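You operate a simulated robot arm through the tools that you are given. There is no shell and no other tool.

Carry out the task below with a simulated robot arm. There is one attempt and no reset: what you move stays moved.

Task
Stand each shaker in its colour's well and cork the cruet.

It is judged by the outcome, as a careful person would: the job done as asked, and still so three seconds after it is handed in. It fails if anything else is knocked over, pushed out of place, dropped, spilled or broken.

Robot
A 7-joint arm with a four-finger gripper, fixed in place. Base frame: the origin is at the foot of the arm, x ahead of it, y to its left, z up; the work surface is at about z = 0.775. Readings come in m, degrees, newtons and seconds.
Its first joint turns from -69.0 to 172.0 degrees. Payload 3.67 kg.
Tool frame: the origin (TCP) lies between the finger pads and is the grasp point; the fingertips stand 0.028 m ahead of it; z points along the fingers, y is the line along which they close. Largest opening 0.112 m; the body of the gripper starts 0.073 m behind the TCP.
Orientation is that of the tool frame in the base frame, as a unit quaternion [w, x, y, z]. With the fingers straight down and closing along the base's y, the tool's x points along the base's -x, its y along +y and its z along -z.

Tools
- The arm moves only by the tool send_rows. Its argument "deltas" is text: rows parted by semicolons, each of 6 numbers parted by spaces: the shift along the base's x, y, z in m, then the turn, a rotation vector about the base's x, y, z in degrees. In form: x y z rx ry rz; .... A call has 1 to 20 rows; each row is the pose to reach, as a shift and turn from the pose commanded when the call began. "fingers" is the opening, from 0 (shut) to 1 (fully open), set as the call begins (left out, the last holds). A row lasts 0.2 s, in which the tool goes at most 0.05 m and 8.6 degrees; a call with a longer step from one row to the next is refused whole, and so is a gripper value outside its range. Where a pose cannot be reached the arm comes as near as it can. A force on the tool above 40 N (or 10 N above the force at the start of the call, whichever is more), or a blocked arm, ends the call early, and 0.2 s more pass. Each finger halts on what it meets, pressing with about 26 N; the grip force reading is that of the motor and also rises with nothing between the fingers. The clock runs only during rows and for 0.2 s after the last one: add rows that repeat a pose to give the fingers time. The reply holds the time, the measured pose of the TCP, the force on the tool along the base axes, the opening and the grip force, in the units named above and with some noise, with the torque about the TCP (base axes, N m) and any sound that the robot's microphone picked up.
- Cameras (640 x 400 px; columns grow to the right, rows downward): "scene" is fixed at [0.3942, -0.4941, 1.5182]; the picture's right is [0.00, -1.00, 0.00], its down [-0.77, -0.00, -0.64] and it looks along [0.64, 0.00, -0.77] (base axes); focal length 337 px, centre (320, 200). "wrist" rides on the gripper at [0.06, -0.018, -0.104] in the tool frame; the picture's right is [0.29, 0.96, 0.00], its down [-0.80, 0.24, -0.55] and it looks along [-0.53, 0.16, 0.83] (tool axes); focal length 234 px, centre (320, 200). There is no depth. A picture from a camera that has moved, and an enlarged one, comes with that camera's place and axes in the base frame and with its lens. The place of the scene camera against the robot may be out by one fixed shift of up to 0.012 m in any direction.
- capture(camera): a new picture of that camera. No time passes.
- slide_trunk(by): slides the trunk up (or, below 0, down) by that many m; the arm rides with it, the base frame stays. It gives what a move gives, with no picture.
- enlarge(camera, box): a new picture of the part [left, top, right, bottom] of that camera's present view, enlarged. No time passes.
- sign_off(): hands the job in; it is judged then, once.

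Nothing tells you positions but the pictures and the camera data. Unless the task says otherwise, let go and move clear before handing in.

The tools are called by a JSON object that holds its "fn" and its "kwargs". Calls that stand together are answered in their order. send_rows: Moves the arm, as the interface text tells. Its arguments: {"type":"object","properties":{"deltas":{"type":"string"},"fingers":{"type":"number"}},"required":["deltas"]} The other tools are called the same way: slide_trunk (by) slides the trunk up or down; capture (camera) takes a picture; enlarge (camera, box) takes an enlarged picture of a part of a camera's view; sign_off () hands the job in.

At the start:

```text
time_s: 0.0
tool_pos: [0.793, -0.3807, 1.1613]
orientation: [0.0, 0.0, 1.0, -0.001]
ft_force: [-0.9, -0.2, -0.8]
torque: [0.01, -0.01, 0.01]
width: 0.112
grip_force: 0.1
trunk travel left (down, up): [-0.55, 0.29]
```

scene: 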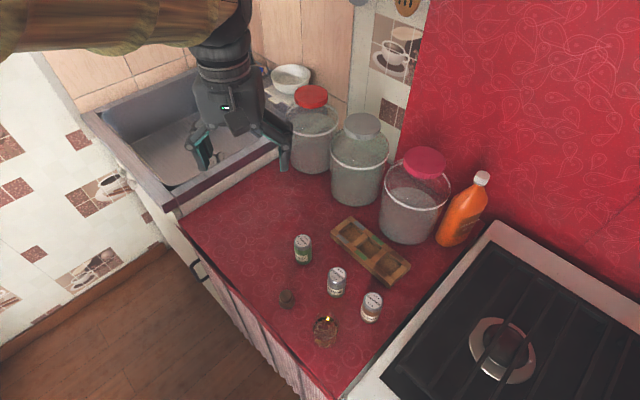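
wrist: 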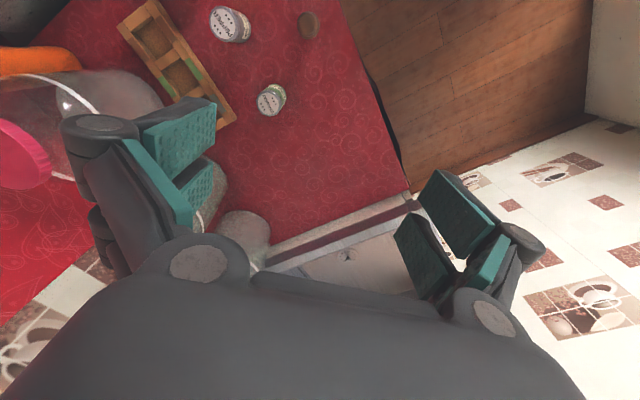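

I see three shakers, a wooden rack with three wells, a cork and a small cruet on a red counter. I'll look closer before moving anything.

{"fn": "enlarge", "kwargs": {"camera": "scene", "box": [260, 200, 420, 300]}}

{"fn": "enlarge", "kwargs": {"camera": "scene", "box": [260, 270, 400, 358]}}

{"fn": "enlarge", "kwargs": {"camera": "wrist", "box": [100, 0, 340, 150]}}

```text
4.00 times, centred on (340, 250) of scene
camera zoom: at [0.3942, -0.4941, 1.5182], right [0.0, -1.0, 0.0], down [-0.77, 0.0, -0.64], along [0.64, 0.0, -0.77], focal length 1349 px, centre (240, 0)
```

zoom: 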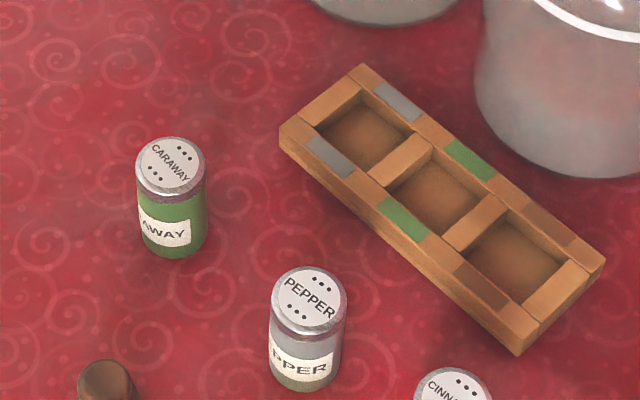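

```text
4.55 times, centred on (330, 314) of scene
camera zoom: at [0.3942, -0.4941, 1.5182], right [0.0, -1.0, 0.0], down [-0.77, 0.0, -0.64], along [0.64, 0.0, -0.77], focal length 1533 px, centre (274, -318)
```

zoom: 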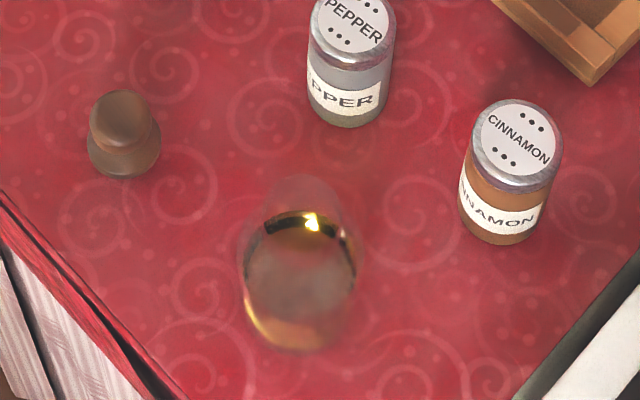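

```text
2.67 times, centred on (220, 75) of wrist
camera zoom: at [0.7345, -0.3994, 1.2656], right [-0.29, 0.96, 0.0], down [0.8, 0.24, 0.55], along [0.53, 0.16, -0.83], focal length 624 px, centre (587, 533)
```

zoom: 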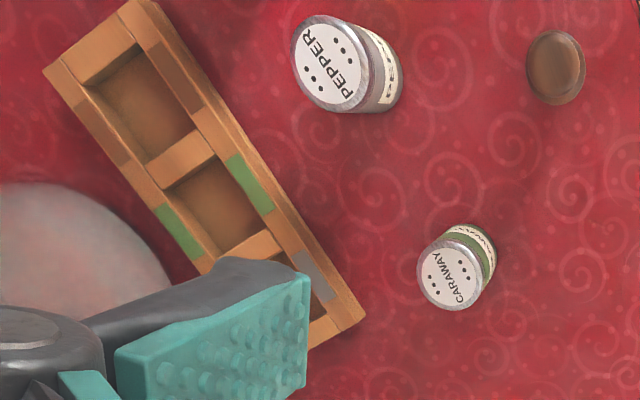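

The rack's wells run grey, green, brown: pepper goes in grey, caraway in green, cinnamon in brown. The cork and the clear cruet stand near the front edge, so I'll move the wrist camera overhead for better measurements.

{"fn": "send_rows", "kwargs": {"deltas": "0 -0.045 0 0 0 0; 0 -0.09 0 0 0 0; 0 -0.135 0 0 0 0; 0 -0.16 0 0 0 0; 0 -0.16 0 0 0 0", "fingers": 1}}

{"fn": "capture", "kwargs": {"camera": "wrist"}}

{"fn": "capture", "kwargs": {"camera": "scene"}}

```text
time_s: 1.2
tool_pos: [0.7925, -0.5415, 1.1619]
orientation: [-0.001, 0.0, 1.0, 0.0]
ft_force: [0.0, -0.1, 0.4]
torque: [-0.02, 0.01, 0.0]
width: 0.1119
grip_force: 0.0
trunk travel left (down, up): [-0.55, 0.29]
```

```text
taken
camera wrist: at [0.7337, -0.5596, 1.2665], right [-0.29, 0.96, 0.0], down [0.8, 0.24, 0.55], along [0.53, 0.16, -0.83], focal length 234 px, centre (320, 200)
```

wrist: 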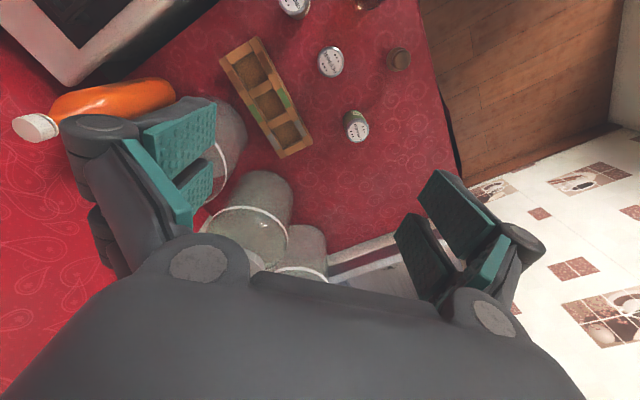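

```text
taken
```

scene: 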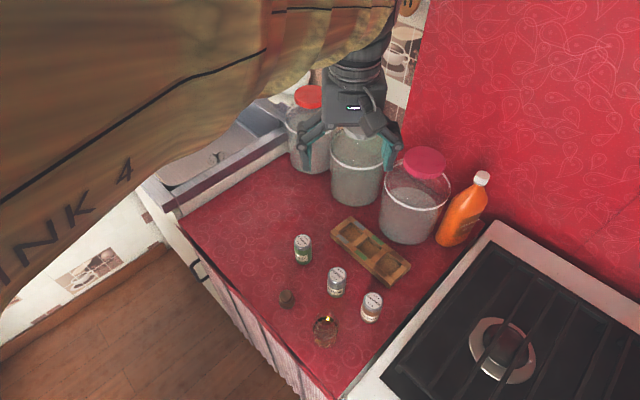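

Good overhead view. I'll back off a little toward the base so all the objects fit in the clear part of the wrist view.

{"fn": "send_rows", "kwargs": {"deltas": "-0.045 0 0 0 0 0; -0.09 0 0 0 0 0; -0.1 0 0 0 0 0; -0.1 0 0 0 0 0"}}

{"fn": "capture", "kwargs": {"camera": "wrist"}}

{"fn": "enlarge", "kwargs": {"camera": "wrist", "box": [200, 0, 360, 100]}}

{"fn": "enlarge", "kwargs": {"camera": "wrist", "box": [280, 40, 440, 140]}}

{"fn": "enlarge", "kwargs": {"camera": "wrist", "box": [200, 80, 360, 180]}}

```text
time_s: 2.2
tool_pos: [0.692, -0.5427, 1.1627]
orientation: [0.0, 0.0, 1.0, 0.0]
ft_force: [-0.8, 0.1, -0.5]
torque: [-0.04, 0.01, -0.01]
width: 0.1121
grip_force: 0.1
trunk travel left (down, up): [-0.55, 0.29]
```

```text
taken
camera wrist: at [0.634, -0.5604, 1.2664], right [-0.29, 0.96, 0.0], down [0.8, 0.24, 0.55], along [0.53, 0.16, -0.83], focal length 234 px, centre (320, 200)
```

wrist: 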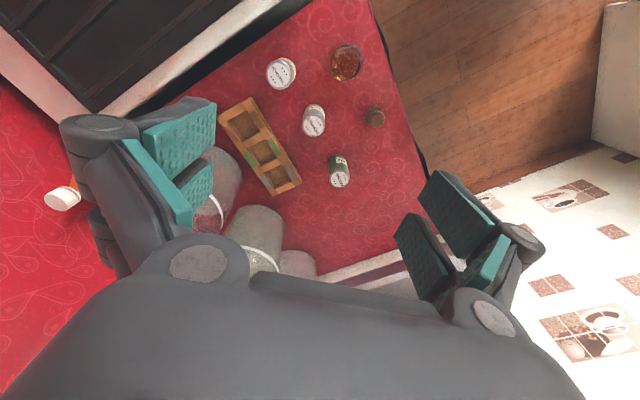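

```text
4.00 times, centred on (280, 50) of wrist
camera zoom: at [0.634, -0.5604, 1.2664], right [-0.29, 0.96, 0.0], down [0.8, 0.24, 0.55], along [0.53, 0.16, -0.83], focal length 937 px, centre (480, 800)
```

zoom: 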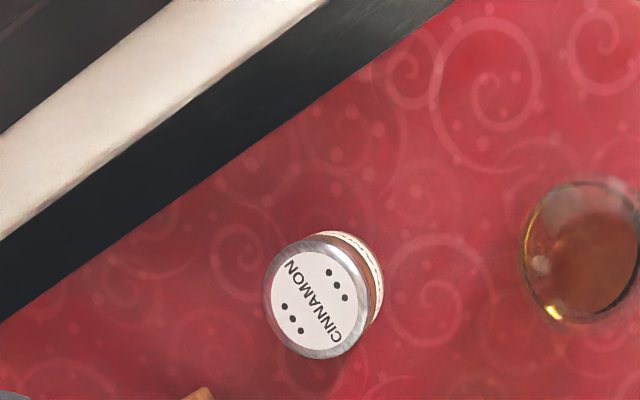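

```text
4.00 times, centred on (360, 90) of wrist
camera zoom: at [0.634, -0.5604, 1.2664], right [-0.29, 0.96, 0.0], down [0.8, 0.24, 0.55], along [0.53, 0.16, -0.83], focal length 937 px, centre (160, 640)
```

zoom: 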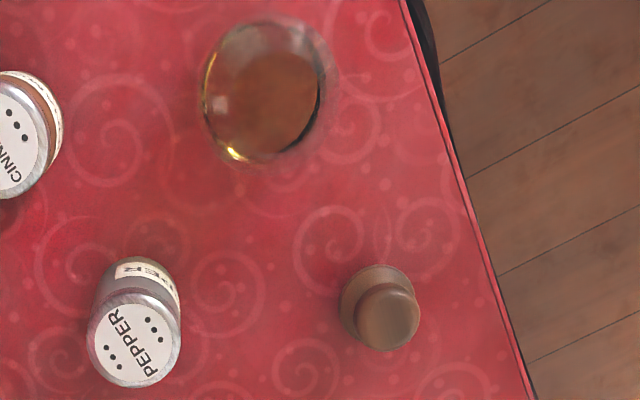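

```text
4.00 times, centred on (280, 130) of wrist
camera zoom: at [0.634, -0.5604, 1.2664], right [-0.29, 0.96, 0.0], down [0.8, 0.24, 0.55], along [0.53, 0.16, -0.83], focal length 937 px, centre (480, 480)
```

zoom: 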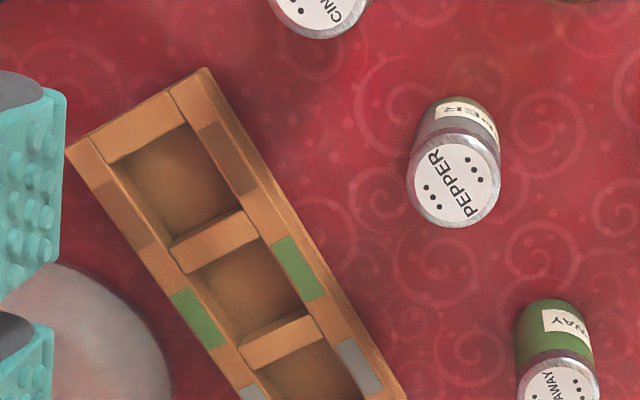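

I can see everything well from here. I'll zoom in on the whole rack and the cruet for precise measurements.

{"fn": "enlarge", "kwargs": {"camera": "wrist", "box": [200, 92, 360, 192]}}

{"fn": "enlarge", "kwargs": {"camera": "wrist", "box": [316, 30, 380, 70]}}

{"fn": "enlarge", "kwargs": {"camera": "scene", "box": [293, 305, 357, 355]}}

{"fn": "enlarge", "kwargs": {"camera": "scene", "box": [268, 280, 308, 315]}}

```text
4.00 times, centred on (280, 142) of wrist
camera zoom: at [0.634, -0.5604, 1.2664], right [-0.29, 0.96, 0.0], down [0.8, 0.24, 0.55], along [0.53, 0.16, -0.83], focal length 937 px, centre (480, 432)
```

zoom: 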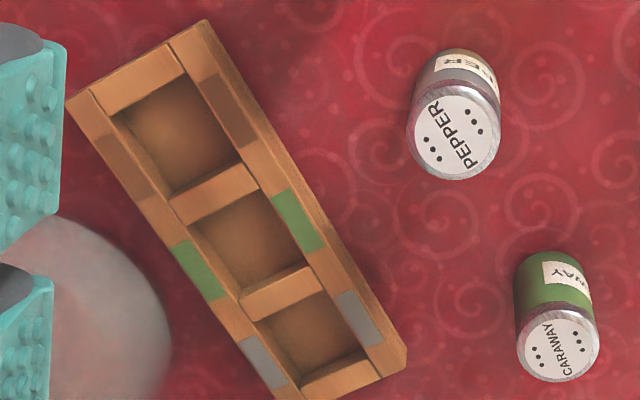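

```text
10.00 times, centred on (348, 50) of wrist
camera zoom: at [0.634, -0.5604, 1.2664], right [-0.29, 0.96, 0.0], down [0.8, 0.24, 0.55], along [0.53, 0.16, -0.83], focal length 2342 px, centre (40, 1700)
```

zoom: 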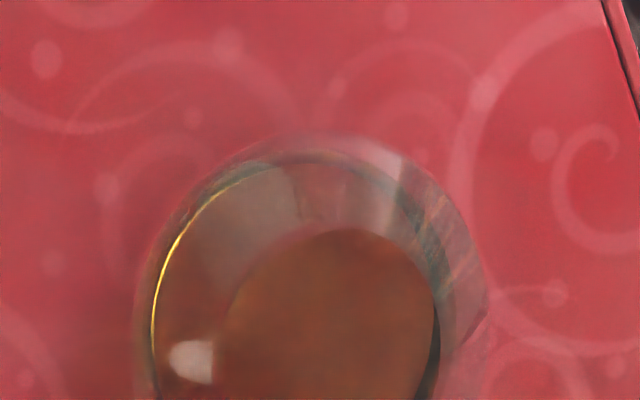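

```text
8.00 times, centred on (325, 330) of scene
camera zoom: at [0.3942, -0.4941, 1.5182], right [0.0, -1.0, 0.0], down [-0.77, 0.0, -0.64], along [0.64, 0.0, -0.77], focal length 2699 px, centre (280, -840)
```

zoom: 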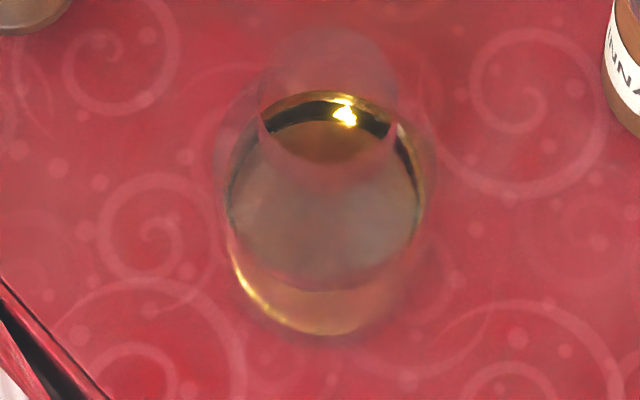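

```text
11.43 times, centred on (288, 298) of scene
camera zoom: at [0.3942, -0.4941, 1.5182], right [0.0, -1.0, 0.0], down [-0.77, 0.0, -0.64], along [0.64, 0.0, -0.77], focal length 3855 px, centre (686, -914)
```

zoom: 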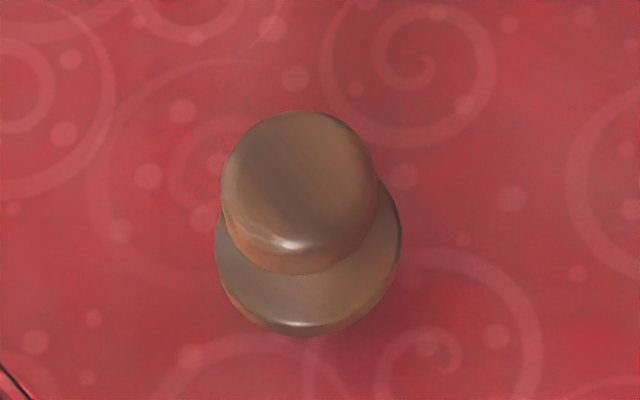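

The cork's shape isn't clear from above: it has a wide disc at the bottom and a narrower part on top. I'll tilt the wrist and drop back in front of the counter for a side view of the cork and cruet.

{"fn": "send_rows", "kwargs": {"deltas": "-0.04 0.01 0 0 -8 0; -0.08 0.02 0 0 -16 0; -0.12 0.03 0 0 -24 0; -0.16 0.04 -0.01 0 -32 0; -0.19 0.05 -0.04 0 -40 0; -0.2 0.06 -0.08 0 -40 0; -0.2 0.06 -0.12 0 -40 0; -0.2 0.06 -0.16 0 -40 0; -0.2 0.06 -0.19 0 -40 0; -0.2 0.06 -0.19 0 -40 0"}}

{"fn": "capture", "kwargs": {"camera": "wrist"}}

```text
time_s: 4.4
tool_pos: [0.4933, -0.48, 0.9726]
orientation: [0.341, 0.0, 0.94, 0.0]
ft_force: [-0.1, 0.4, 0.2]
torque: [-0.02, -0.01, -0.02]
width: 0.1118
grip_force: 0.0
trunk travel left (down, up): [-0.55, 0.29]
```

```text
taken
camera wrist: at [0.3815, -0.4985, 1.0127], right [-0.22, 0.96, -0.19], down [0.25, 0.24, 0.94], along [0.94, 0.16, -0.3], focal length 234 px, centre (320, 200)
```

wrist: 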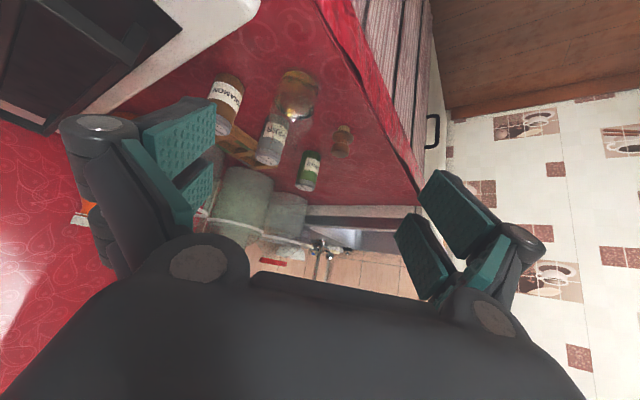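

{"fn": "enlarge", "kwargs": {"camera": "wrist", "box": [264, 60, 328, 100]}}

{"fn": "enlarge", "kwargs": {"camera": "wrist", "box": [252, 60, 332, 130]}}

{"fn": "enlarge", "kwargs": {"camera": "wrist", "box": [324, 120, 360, 160]}}

{"fn": "enlarge", "kwargs": {"camera": "wrist", "box": [200, 70, 340, 210]}}

```text
10.00 times, centred on (296, 80) of wrist
camera zoom: at [0.3815, -0.4985, 1.0127], right [-0.22, 0.96, -0.19], down [0.25, 0.24, 0.94], along [0.94, 0.16, -0.3], focal length 2342 px, centre (560, 1400)
```

zoom: 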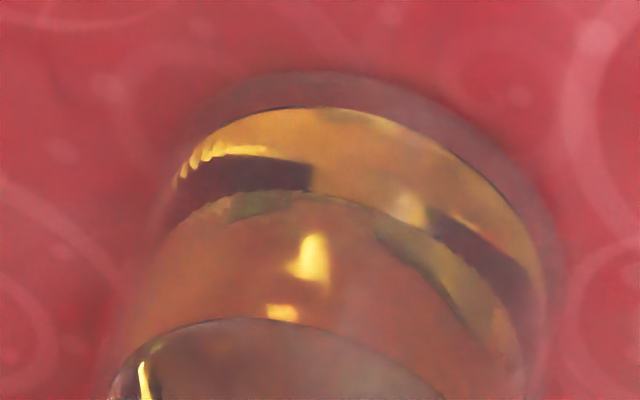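

```text
5.71 times, centred on (292, 95) of wrist
camera zoom: at [0.3815, -0.4985, 1.0127], right [-0.22, 0.96, -0.19], down [0.25, 0.24, 0.94], along [0.94, 0.16, -0.3], focal length 1338 px, centre (480, 800)
```

zoom: 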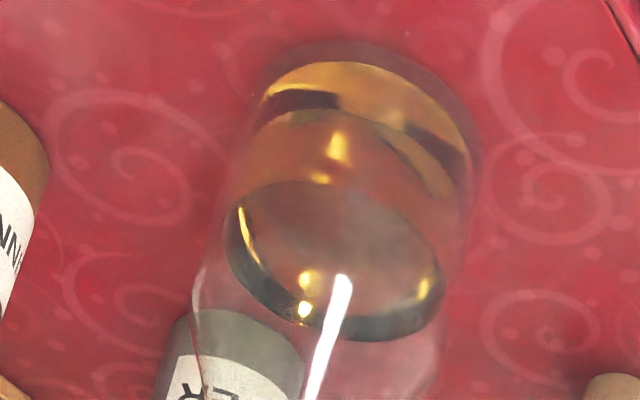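

```text
10.00 times, centred on (342, 140) of wrist
camera zoom: at [0.3815, -0.4985, 1.0127], right [-0.22, 0.96, -0.19], down [0.25, 0.24, 0.94], along [0.94, 0.16, -0.3], focal length 2342 px, centre (100, 800)
```

zoom: 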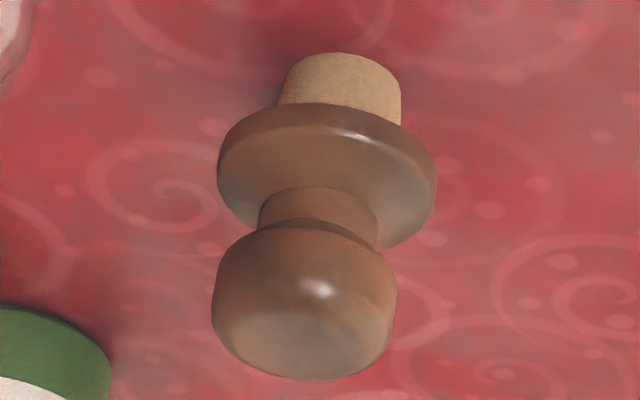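

```text
2.86 times, centred on (270, 140) of wrist
camera zoom: at [0.3815, -0.4985, 1.0127], right [-0.22, 0.96, -0.19], down [0.25, 0.24, 0.94], along [0.94, 0.16, -0.3], focal length 669 px, centre (463, 371)
```

zoom: 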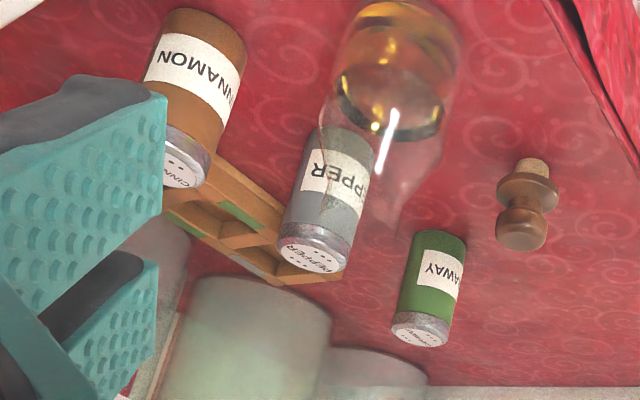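

Now it's clear: the stopper stands upright on its cork plug, with a flange and a knob on top. I'll check the cruet's neck and the remaining details.

{"fn": "enlarge", "kwargs": {"camera": "wrist", "box": [260, 60, 350, 160]}}

{"fn": "enlarge", "kwargs": {"camera": "wrist", "box": [265, 100, 325, 160]}}

```text
4.00 times, centred on (305, 110) of wrist
camera zoom: at [0.3815, -0.4985, 1.0127], right [-0.22, 0.96, -0.19], down [0.25, 0.24, 0.94], along [0.94, 0.16, -0.3], focal length 937 px, centre (380, 560)
```

zoom: 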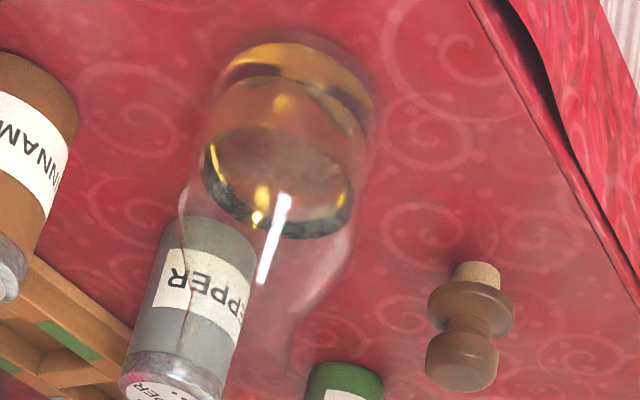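

```text
6.67 times, centred on (295, 130) of wrist
camera zoom: at [0.3815, -0.4985, 1.0127], right [-0.22, 0.96, -0.19], down [0.25, 0.24, 0.94], along [0.94, 0.16, -0.3], focal length 1561 px, centre (487, 667)
```

zoom: 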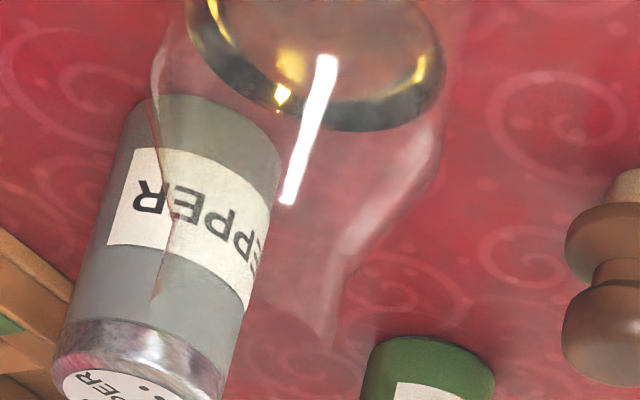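

The stopper and cruet shapes are clear. Next I'll place the wrist camera straight above the cruet to find its mouth.

{"fn": "send_rows", "kwargs": {"deltas": "0 0 0.045 0 8 0; 0 0 0.09 0 16 0; 0.03 0 0.12 0 24 0; 0.07 0 0.13 0 32 0; 0.11 -0.005 0.13 0 40 0; 0.155 -0.01 0.12 0 40 0; 0.195 -0.014 0.1 0 40 0; 0.209 -0.014 0.06 0 40 0; 0.209 -0.014 0.05 0 40 0; 0.209 -0.014 0.05 0 40 0"}}

{"fn": "capture", "kwargs": {"camera": "wrist"}}

{"fn": "enlarge", "kwargs": {"camera": "wrist", "box": [280, 10, 360, 80]}}

{"fn": "enlarge", "kwargs": {"camera": "wrist", "box": [190, 20, 350, 180]}}

{"fn": "enlarge", "kwargs": {"camera": "wrist", "box": [320, 60, 480, 180]}}

```text
time_s: 6.6
tool_pos: [0.7034, -0.4963, 1.0224]
orientation: [0.0, 0.0, 1.0, 0.0]
ft_force: [-0.2, 0.3, -0.7]
torque: [0.0, -0.02, 0.0]
width: 0.112
grip_force: 0.0
trunk travel left (down, up): [-0.55, 0.29]
```

```text
taken
camera wrist: at [0.6441, -0.5136, 1.1248], right [-0.29, 0.96, 0.0], down [0.8, 0.24, 0.55], along [0.53, 0.16, -0.83], focal length 234 px, centre (320, 200)
```

wrist: 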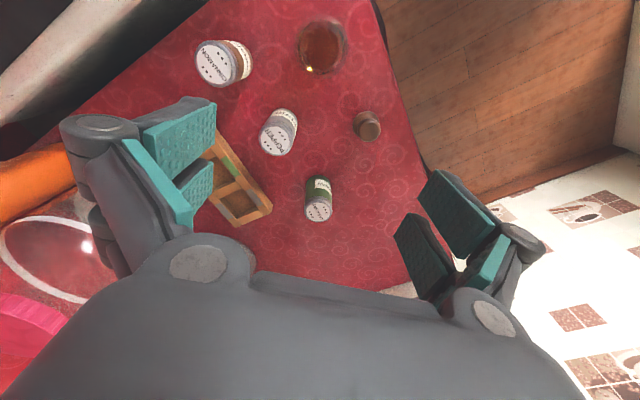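

```text
5.71 times, centred on (320, 45) of wrist
camera zoom: at [0.6441, -0.5136, 1.1248], right [-0.29, 0.96, 0.0], down [0.8, 0.24, 0.55], along [0.53, 0.16, -0.83], focal length 1338 px, centre (320, 1086)
```

zoom: 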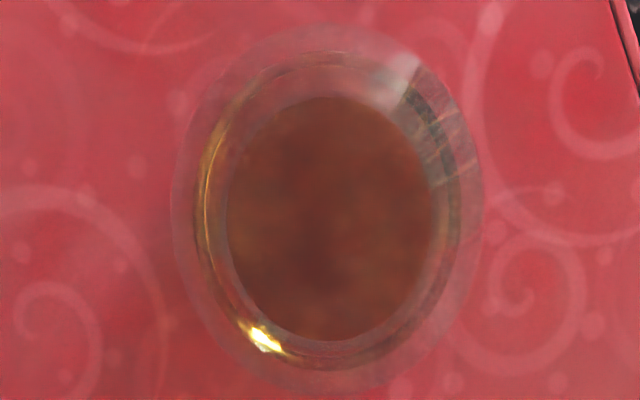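

```text
2.50 times, centred on (270, 100) of wrist
camera zoom: at [0.6441, -0.5136, 1.1248], right [-0.29, 0.96, 0.0], down [0.8, 0.24, 0.55], along [0.53, 0.16, -0.83], focal length 585 px, centre (445, 450)
```

zoom: 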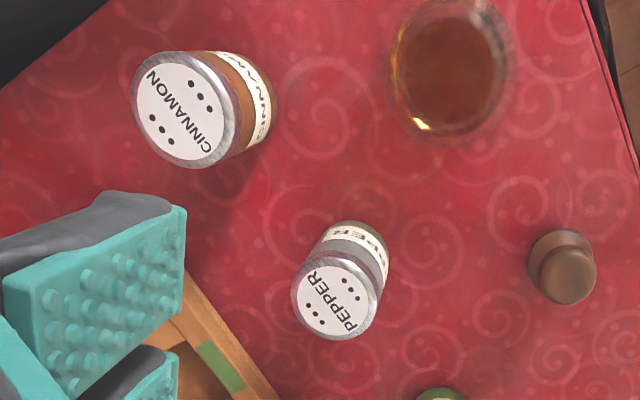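

```text
3.33 times, centred on (400, 120) of wrist
camera zoom: at [0.6441, -0.5136, 1.1248], right [-0.29, 0.96, 0.0], down [0.8, 0.24, 0.55], along [0.53, 0.16, -0.83], focal length 781 px, centre (53, 467)
```

zoom: 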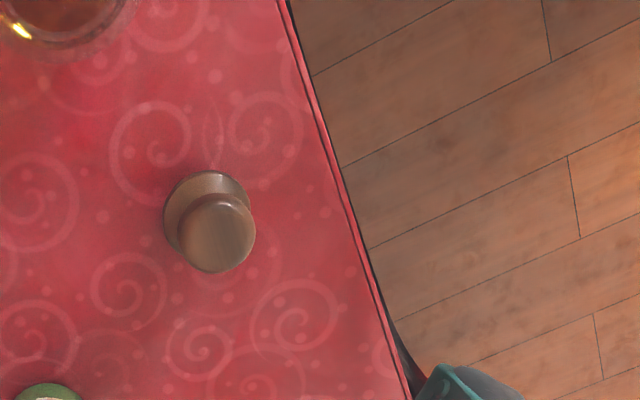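

The cruet's axis is near (0.648, -0.511), the stopper is at (0.715, -0.425), and the shakers are about 0.08 tall. Next I'll measure the rack from a better spot.

{"fn": "send_rows", "kwargs": {"deltas": "0.01 -0.03 0.03 0 0 0; 0.03 -0.065 0.06 0 0 0; 0.05 -0.1 0.08 0 0 0; 0.05 -0.13 0.08 0 0 0; 0.05 -0.13 0.08 0 0 0"}}

{"fn": "capture", "kwargs": {"camera": "wrist"}}

{"fn": "enlarge", "kwargs": {"camera": "wrist", "box": [240, 60, 360, 160]}}

```text
refused: row 2 steps farther than a row can; nothing moved
```

```text
taken
camera wrist: at [0.6441, -0.5136, 1.1248], right [-0.29, 0.96, 0.0], down [0.8, 0.24, 0.55], along [0.53, 0.16, -0.83], focal length 234 px, centre (320, 200)
```

wrist: 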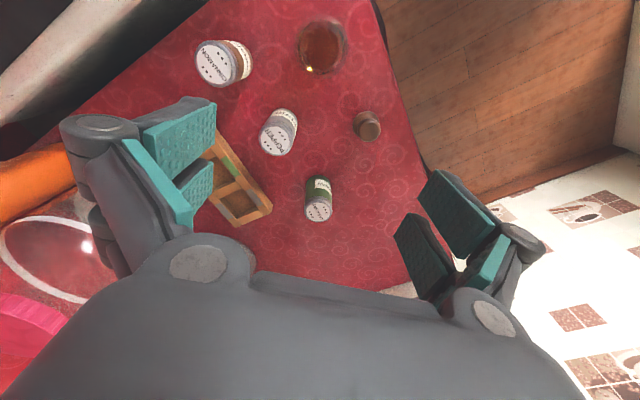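

```text
4.00 times, centred on (300, 110) of wrist
camera zoom: at [0.6441, -0.5136, 1.1248], right [-0.29, 0.96, 0.0], down [0.8, 0.24, 0.55], along [0.53, 0.16, -0.83], focal length 937 px, centre (400, 560)
```

zoom: 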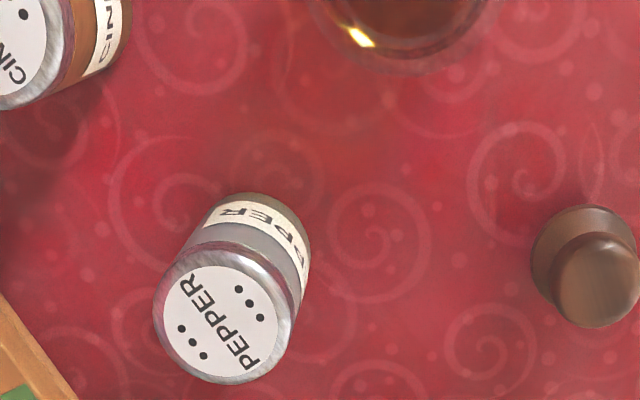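

The step was too long, so nothing moved. I'll resend the move with smaller steps to look at the rack.

{"fn": "send_rows", "kwargs": {"deltas": "0.01 -0.02 0.03 0 0 0; 0.02 -0.05 0.06 0 0 0; 0.04 -0.085 0.08 0 0 0; 0.05 -0.12 0.08 0 0 0; 0.05 -0.15 0.08 0 0 0; 0.05 -0.15 0.08 0 0 0"}}

{"fn": "capture", "kwargs": {"camera": "wrist"}}

{"fn": "enlarge", "kwargs": {"camera": "wrist", "box": [240, 80, 400, 200]}}

```text
time_s: 8.0
tool_pos: [0.7527, -0.6438, 1.103]
orientation: [0.0, 0.0, 1.0, 0.0]
ft_force: [0.1, 0.3, 0.4]
torque: [0.01, 0.02, 0.02]
width: 0.1117
grip_force: 0.0
trunk travel left (down, up): [-0.55, 0.29]
```

```text
taken
camera wrist: at [0.6942, -0.6626, 1.206], right [-0.29, 0.96, 0.0], down [0.8, 0.24, 0.55], along [0.53, 0.16, -0.83], focal length 234 px, centre (320, 200)
```

wrist: 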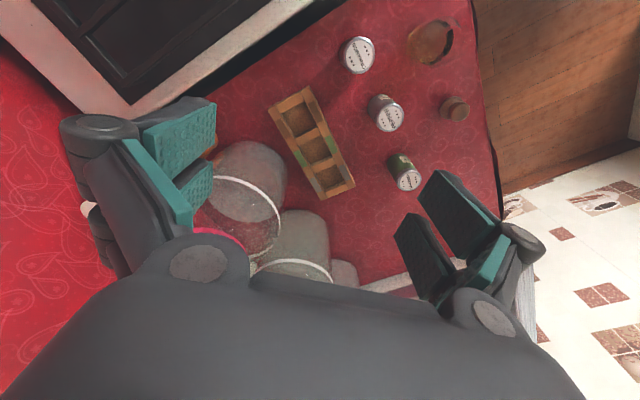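

```text
3.33 times, centred on (320, 140) of wrist
camera zoom: at [0.6942, -0.6626, 1.206], right [-0.29, 0.96, 0.0], down [0.8, 0.24, 0.55], along [0.53, 0.16, -0.83], focal length 781 px, centre (320, 400)
```

zoom: 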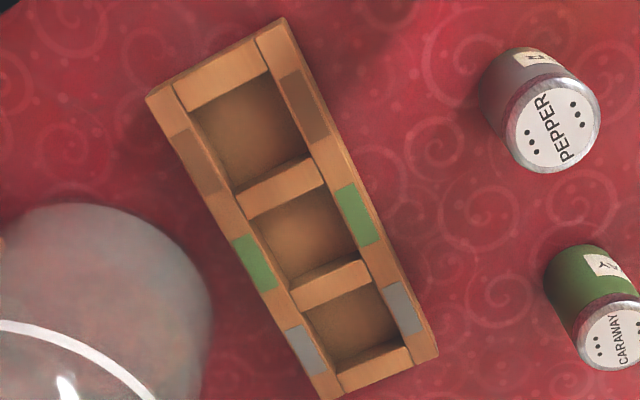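

Reach is fine here. I'll enlarge the rack further.

{"fn": "enlarge", "kwargs": {"camera": "wrist", "box": [260, 80, 360, 140]}}

{"fn": "enlarge", "kwargs": {"camera": "wrist", "box": [280, 140, 380, 200]}}

```text
6.40 times, centred on (310, 110) of wrist
camera zoom: at [0.6942, -0.6626, 1.206], right [-0.29, 0.96, 0.0], down [0.8, 0.24, 0.55], along [0.53, 0.16, -0.83], focal length 1499 px, centre (384, 776)
```

zoom: 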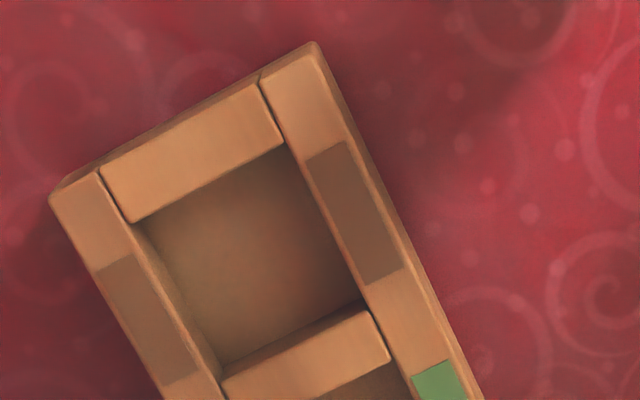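

```text
6.40 times, centred on (330, 170) of wrist
camera zoom: at [0.6942, -0.6626, 1.206], right [-0.29, 0.96, 0.0], down [0.8, 0.24, 0.55], along [0.53, 0.16, -0.83], focal length 1499 px, centre (256, 392)
```

zoom: 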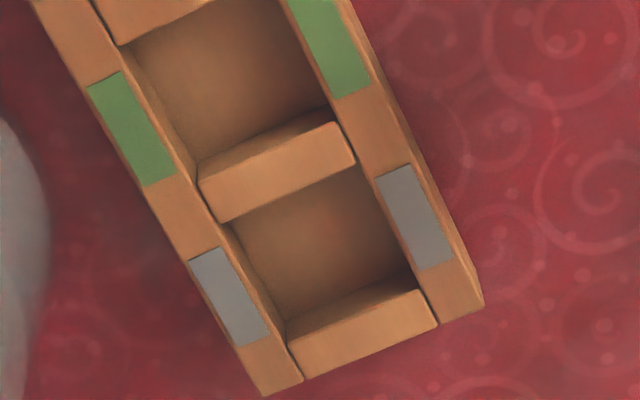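

The rack's long axis runs at about 43°, with wells near brown (0.809,-0.665), green (0.854,-0.622) and grey (0.900,-0.580). These lie at about 1.05–1.07 m, beyond the stated reach, so I'll test how far the arm goes from up high.

{"fn": "send_rows", "kwargs": {"deltas": "0.04 0.01 0 0 0 0; 0.08 0.03 0 0 0 0; 0.12 0.05 0 0 0 0; 0.147 0.064 0 0 0 0; 0.147 0.064 0 0 0 0; 0.147 0.064 0 0 0 0"}}

{"fn": "capture", "kwargs": {"camera": "scene"}}

{"fn": "capture", "kwargs": {"camera": "wrist"}}

```text
time_s: 9.4
tool_pos: [0.8997, -0.5806, 1.1024]
orientation: [0.001, 0.0, 1.0, 0.001]
ft_force: [-0.5, 0.4, -0.6]
torque: [-0.02, 0.0, -0.03]
width: 0.112
grip_force: 0.1
trunk travel left (down, up): [-0.55, 0.29]
```

```text
taken
```

scene: 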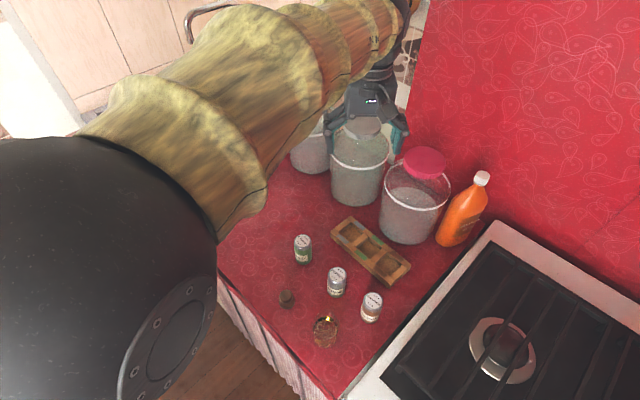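

```text
taken
camera wrist: at [0.8411, -0.5988, 1.2049], right [-0.29, 0.96, 0.0], down [0.8, 0.24, 0.55], along [0.53, 0.16, -0.83], focal length 234 px, centre (320, 200)
```

wrist: 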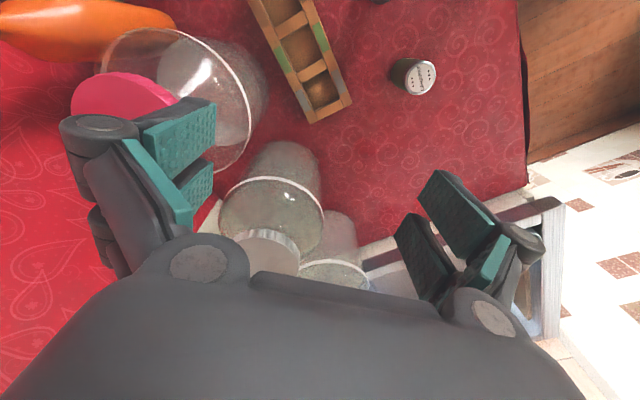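

The arm reaches the rack when it's higher, so lowering the trunk gives the same reach nearer the surface. The camera is almost straight above the rack here, so I'll use that for an exact measurement.

{"fn": "enlarge", "kwargs": {"camera": "wrist", "box": [240, 0, 368, 80]}}

{"fn": "enlarge", "kwargs": {"camera": "wrist", "box": [240, 50, 368, 130]}}

{"fn": "enlarge", "kwargs": {"camera": "wrist", "box": [100, 20, 340, 280]}}

```text
5.00 times, centred on (304, 40) of wrist
camera zoom: at [0.8411, -0.5988, 1.2049], right [-0.29, 0.96, 0.0], down [0.8, 0.24, 0.55], along [0.53, 0.16, -0.83], focal length 1171 px, centre (400, 1000)
```

zoom: 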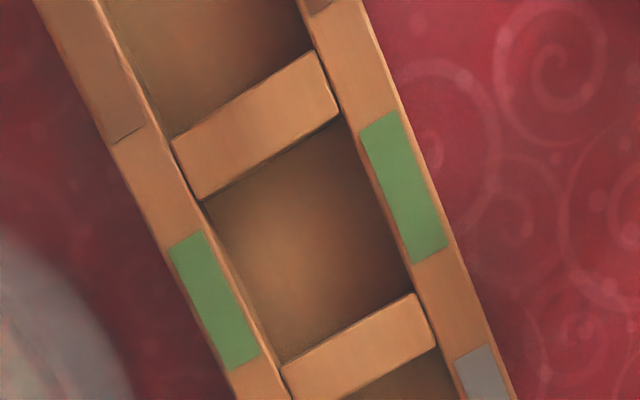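

```text
5.00 times, centred on (304, 90) of wrist
camera zoom: at [0.8411, -0.5988, 1.2049], right [-0.29, 0.96, 0.0], down [0.8, 0.24, 0.55], along [0.53, 0.16, -0.83], focal length 1171 px, centre (400, 750)
```

zoom: 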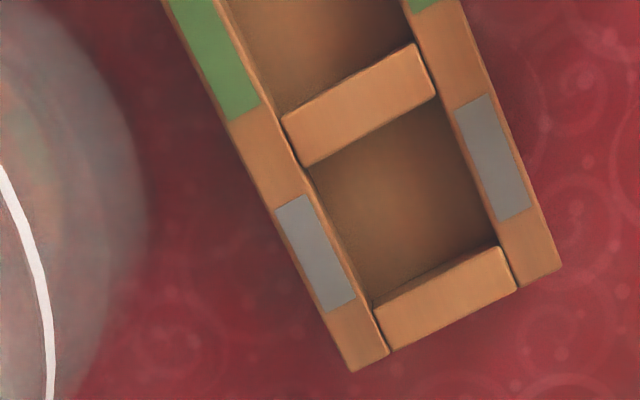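

```text
1.54 times, centred on (220, 150) of wrist
camera zoom: at [0.8411, -0.5988, 1.2049], right [-0.29, 0.96, 0.0], down [0.8, 0.24, 0.55], along [0.53, 0.16, -0.83], focal length 360 px, centre (474, 277)
```

zoom: 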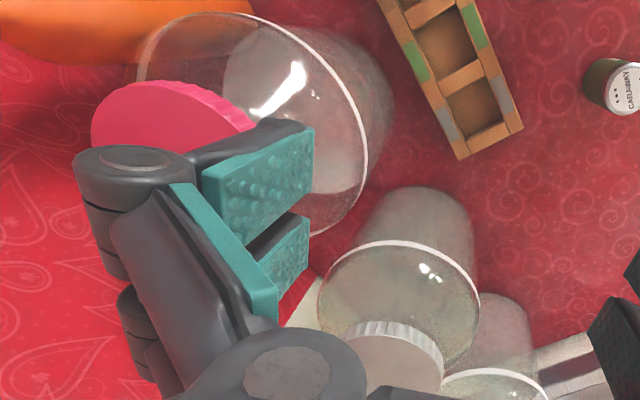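

The rack measurement is confirmed: green (0.855,-0.623), grey (0.901,-0.580), brown about (0.809,-0.665), with wells roughly 48 mm for 40 mm shakers. I'll turn the gripper so it closes along the rack, which keeps it clear of the jars. Then I'll go above the caraway and lower the trunk.

{"fn": "send_rows", "kwargs": {"deltas": "-0.01 0.03 0.02 0 0 -8; -0.03 0.06 0.04 0 0 -16; -0.05 0.09 0.058 0 0 -24; -0.062 0.1226 0.058 0 0 -32; -0.062 0.1226 0.058 0 0 -40; -0.062 0.1226 0.058 0 0 -47; -0.062 0.1226 0.058 0 0 -47", "fingers": 0.6}}

{"fn": "slide_trunk", "kwargs": {"by": -0.1}}

{"fn": "capture", "kwargs": {"camera": "scene"}}

{"fn": "capture", "kwargs": {"camera": "wrist"}}

```text
time_s: 11.0
tool_pos: [0.8373, -0.4593, 1.1593]
orientation: [-0.001, 0.399, 0.917, 0.001]
ft_force: [0.2, 0.9, 0.1]
torque: [0.05, -0.01, -0.02]
width: 0.0671
grip_force: 0.2
trunk travel left (down, up): [-0.55, 0.29]
```

```text
time_s: 12.3
tool_pos: [0.8378, -0.4587, 1.0598]
orientation: [-0.001, 0.399, 0.917, 0.0]
ft_force: [-0.4, 0.1, 1.0]
torque: [-0.02, 0.0, 0.01]
width: 0.0671
grip_force: 0.1
trunk travel left (down, up): [-0.45, 0.39]
```

```text
taken
```

scene: 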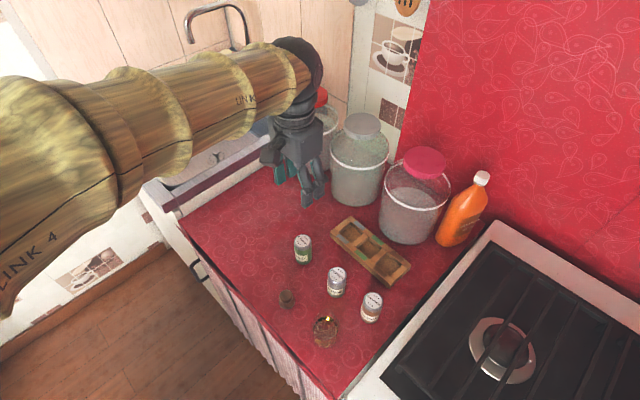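

```text
taken
camera wrist: at [0.7842, -0.4272, 1.1634], right [0.5, 0.86, 0.0], down [0.72, -0.42, 0.55], along [0.48, -0.28, -0.83], focal length 234 px, centre (320, 200)
```

wrist: 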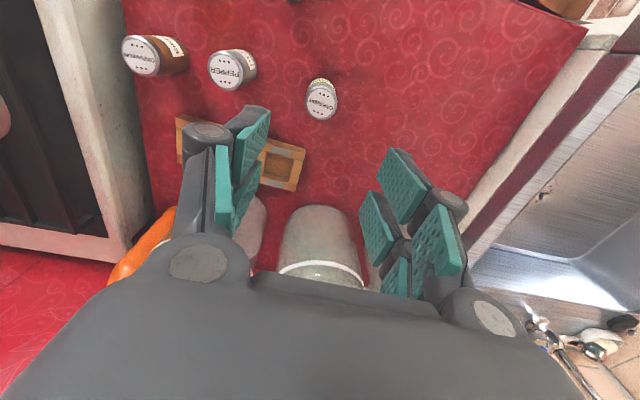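

Trunk down 0.1 went fine and the caraway position is confirmed at about (0.838,-0.458). I'll slide down the other 0.1.

{"fn": "slide_trunk", "kwargs": {"by": -0.1}}

{"fn": "enlarge", "kwargs": {"camera": "wrist", "box": [270, 60, 370, 160]}}

{"fn": "capture", "kwargs": {"camera": "wrist"}}

{"fn": "capture", "kwargs": {"camera": "scene"}}

```text
time_s: 13.7
tool_pos: [0.8368, -0.4588, 0.9606]
orientation: [0.0, 0.399, 0.917, -0.001]
ft_force: [0.4, 0.4, 0.9]
torque: [0.01, -0.02, -0.03]
width: 0.0669
grip_force: 0.0
trunk travel left (down, up): [-0.35, 0.49]
```

```text
4.00 times, centred on (320, 110) of wrist
camera zoom: at [0.7841, -0.4271, 1.0634], right [0.5, 0.86, 0.0], down [0.72, -0.42, 0.55], along [0.48, -0.28, -0.83], focal length 937 px, centre (320, 560)
```

zoom: 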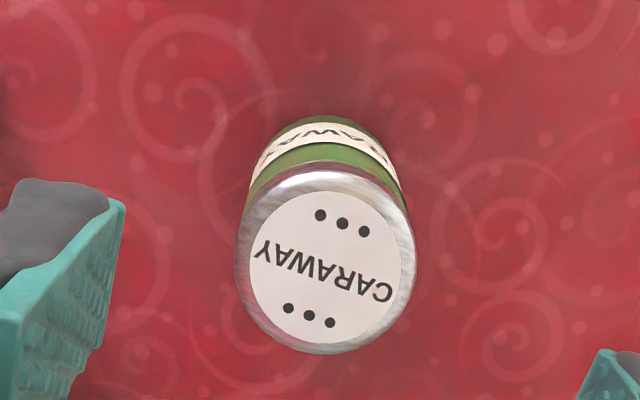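

```text
taken
camera wrist: at [0.7841, -0.4271, 1.0634], right [0.5, 0.86, 0.0], down [0.72, -0.42, 0.55], along [0.48, -0.28, -0.83], focal length 234 px, centre (320, 200)
```

wrist: 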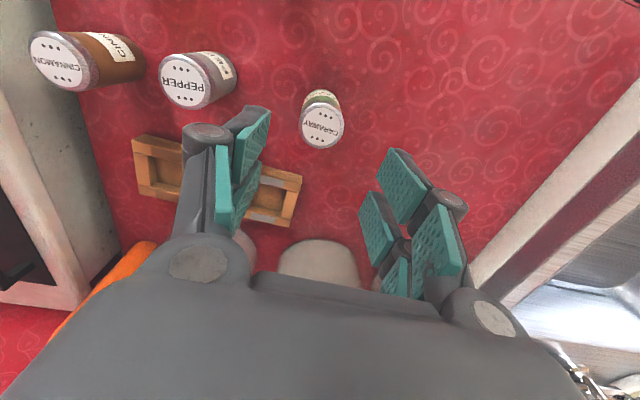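

```text
taken
```

scene: 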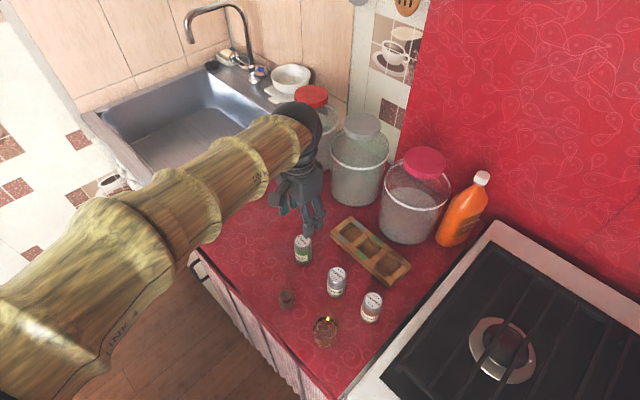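

The gripper is centred over the caraway to within 2 mm. I'll descend and grip its upper part.

{"fn": "send_rows", "kwargs": {"deltas": "0.001 0.0015 -0.04 0 0 0; 0.001 0.0015 -0.08 0 0 0; 0.001 0.0015 -0.105 0 0 0; 0.001 0.0015 -0.112 0 0 0; 0.001 0.0015 -0.112 0 0 0", "fingers": 0.6}}

{"fn": "enlarge", "kwargs": {"camera": "scene", "box": [250, 160, 370, 280]}}

{"fn": "capture", "kwargs": {"camera": "wrist"}}

```text
time_s: 14.9
tool_pos: [0.8381, -0.457, 0.8478]
orientation: [0.0, 0.399, 0.917, 0.0]
ft_force: [-0.1, 0.1, -0.9]
torque: [0.03, 0.02, -0.01]
width: 0.0673
grip_force: 0.0
trunk travel left (down, up): [-0.35, 0.49]
```

```text
3.33 times, centred on (310, 220) of scene
camera zoom: at [0.3942, -0.4941, 1.5182], right [0.0, -1.0, 0.0], down [-0.77, 0.0, -0.64], along [0.64, 0.0, -0.77], focal length 1124 px, centre (353, 133)
```

zoom: 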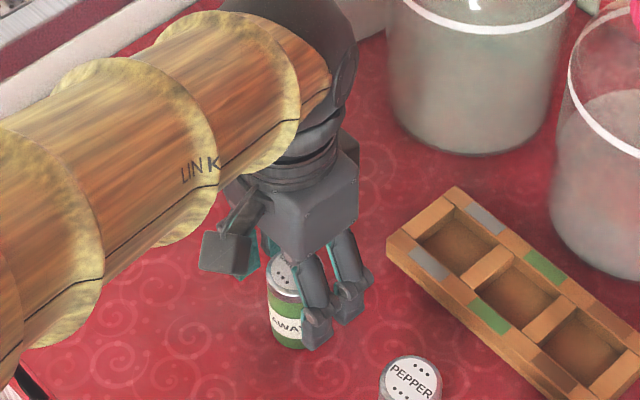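

```text
taken
camera wrist: at [0.7851, -0.4259, 0.9506], right [0.5, 0.86, 0.0], down [0.72, -0.42, 0.55], along [0.48, -0.28, -0.83], focal length 234 px, centre (320, 200)
```

wrist: 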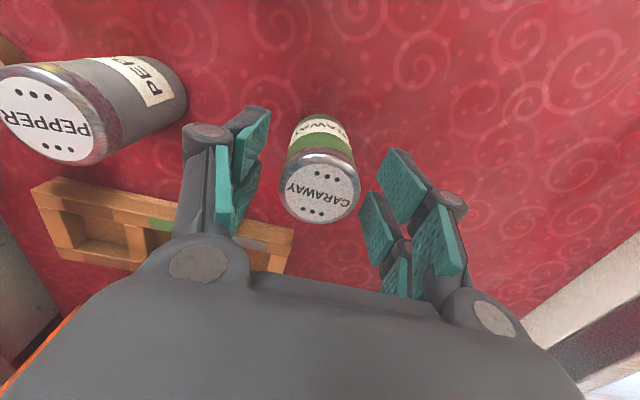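

The fingers straddle the caraway. I'll close on it.

{"fn": "send_rows", "kwargs": {"deltas": "0 0 0 0 0 0; 0 0 0 0 0 0; 0 0 0 0 0 0", "fingers": 0}}

{"fn": "enlarge", "kwargs": {"camera": "scene", "box": [250, 160, 370, 280]}}

{"fn": "capture", "kwargs": {"camera": "wrist"}}

```text
time_s: 15.7
tool_pos: [0.8387, -0.4578, 0.8472]
orientation: [0.001, 0.398, 0.917, -0.001]
ft_force: [0.5, -0.1, -0.2]
torque: [0.0, -0.03, 0.01]
width: 0.0397
grip_force: 26.5
trunk travel left (down, up): [-0.35, 0.49]
```

```text
3.33 times, centred on (310, 220) of scene
camera zoom: at [0.3942, -0.4941, 1.5182], right [0.0, -1.0, 0.0], down [-0.77, 0.0, -0.64], along [0.64, 0.0, -0.77], focal length 1124 px, centre (353, 133)
```

zoom: 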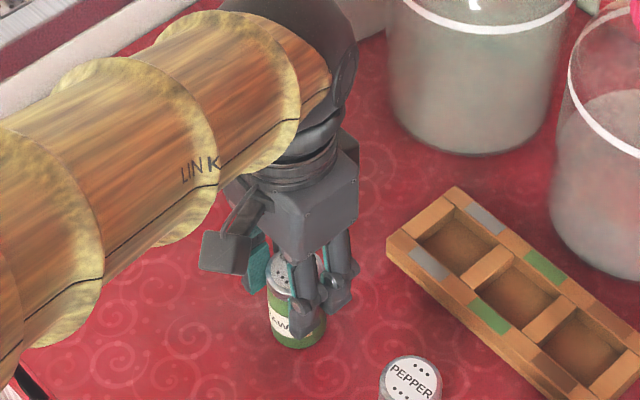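

```text
taken
camera wrist: at [0.7852, -0.4258, 0.9508], right [0.5, 0.86, 0.0], down [0.72, -0.42, 0.55], along [0.48, -0.28, -0.83], focal length 234 px, centre (320, 200)
```

wrist: 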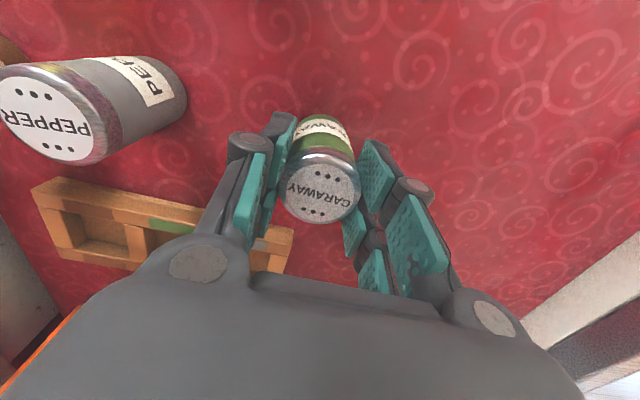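

The caraway is gripped (0.0397 m wide). I'll lift it straight up, then check how it sits.

{"fn": "send_rows", "kwargs": {"deltas": "0 0 0.02 0 0 0; 0 0 0.06 0 0 0; 0 0 0.1 0 0 0; 0 0 0.115 0 0 0; 0 0 0.115 0 0 0", "fingers": 0}}

{"fn": "enlarge", "kwargs": {"camera": "wrist", "box": [240, 100, 400, 260]}}

{"fn": "capture", "kwargs": {"camera": "scene"}}

```text
time_s: 16.9
tool_pos: [0.8376, -0.4562, 0.9632]
orientation: [0.0, 0.398, 0.917, 0.001]
ft_force: [-0.3, 0.7, -1.2]
torque: [-0.04, 0.0, 0.02]
width: 0.0397
grip_force: 25.8
trunk travel left (down, up): [-0.35, 0.49]
```

```text
2.50 times, centred on (320, 180) of wrist
camera zoom: at [0.785, -0.4252, 1.0656], right [0.5, 0.86, 0.0], down [0.72, -0.42, 0.55], along [0.48, -0.28, -0.83], focal length 585 px, centre (320, 250)
```

zoom: 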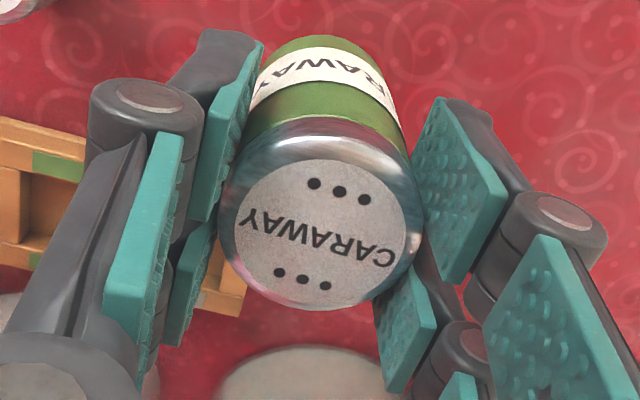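

```text
taken
```

scene: 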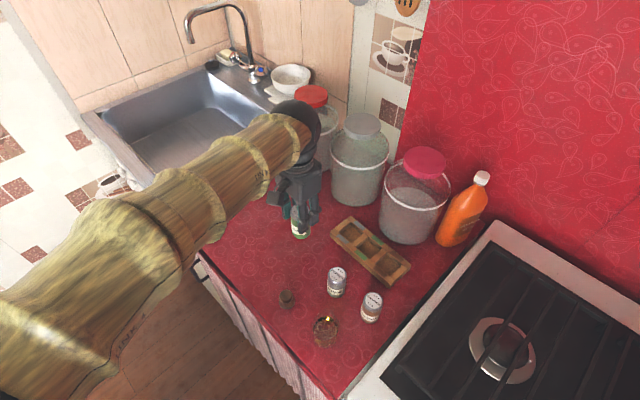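

The caraway is held squarely and centred. I'll carry it over the green well and check alignment before lowering.

{"fn": "send_rows", "kwargs": {"deltas": "0.004 -0.04 0 0 0 0; 0.009 -0.085 0 0 0 0; 0.013 -0.13 0 0 0 0; 0.0172 -0.166 0 0 0 0; 0.0172 -0.166 0 0 0 0; 0.0172 -0.166 0 0 0 0"}}

{"fn": "capture", "kwargs": {"camera": "wrist"}}

{"fn": "enlarge", "kwargs": {"camera": "scene", "box": [310, 150, 450, 290]}}

```text
time_s: 18.3
tool_pos: [0.855, -0.6238, 0.962]
orientation: [-0.001, 0.399, 0.917, 0.0]
ft_force: [0.4, 0.3, -0.3]
torque: [0.01, -0.01, -0.03]
width: 0.0398
grip_force: 26.3
trunk travel left (down, up): [-0.35, 0.49]
```

```text
taken
camera wrist: at [0.8019, -0.5931, 1.0651], right [0.5, 0.86, 0.0], down [0.72, -0.42, 0.55], along [0.48, -0.28, -0.83], focal length 234 px, centre (320, 200)
```

wrist: 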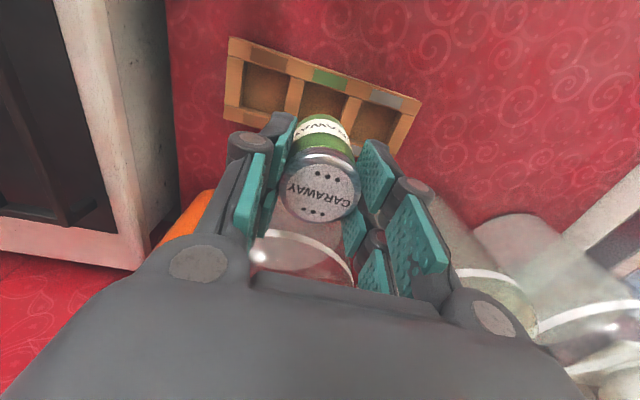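

```text
2.86 times, centred on (380, 220) of scene
camera zoom: at [0.3942, -0.4941, 1.5182], right [0.0, -1.0, 0.0], down [-0.77, 0.0, -0.64], along [0.64, 0.0, -0.77], focal length 964 px, centre (149, 143)
```

zoom: 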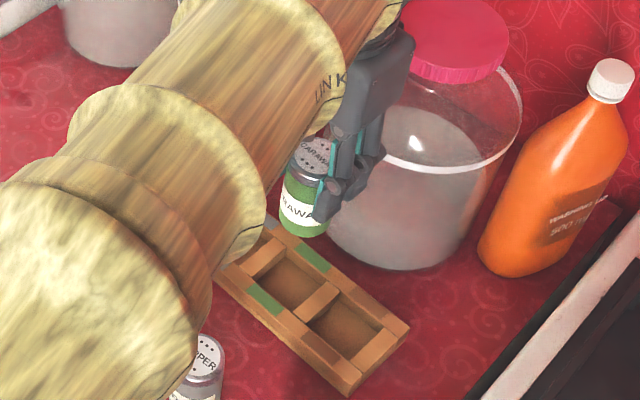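

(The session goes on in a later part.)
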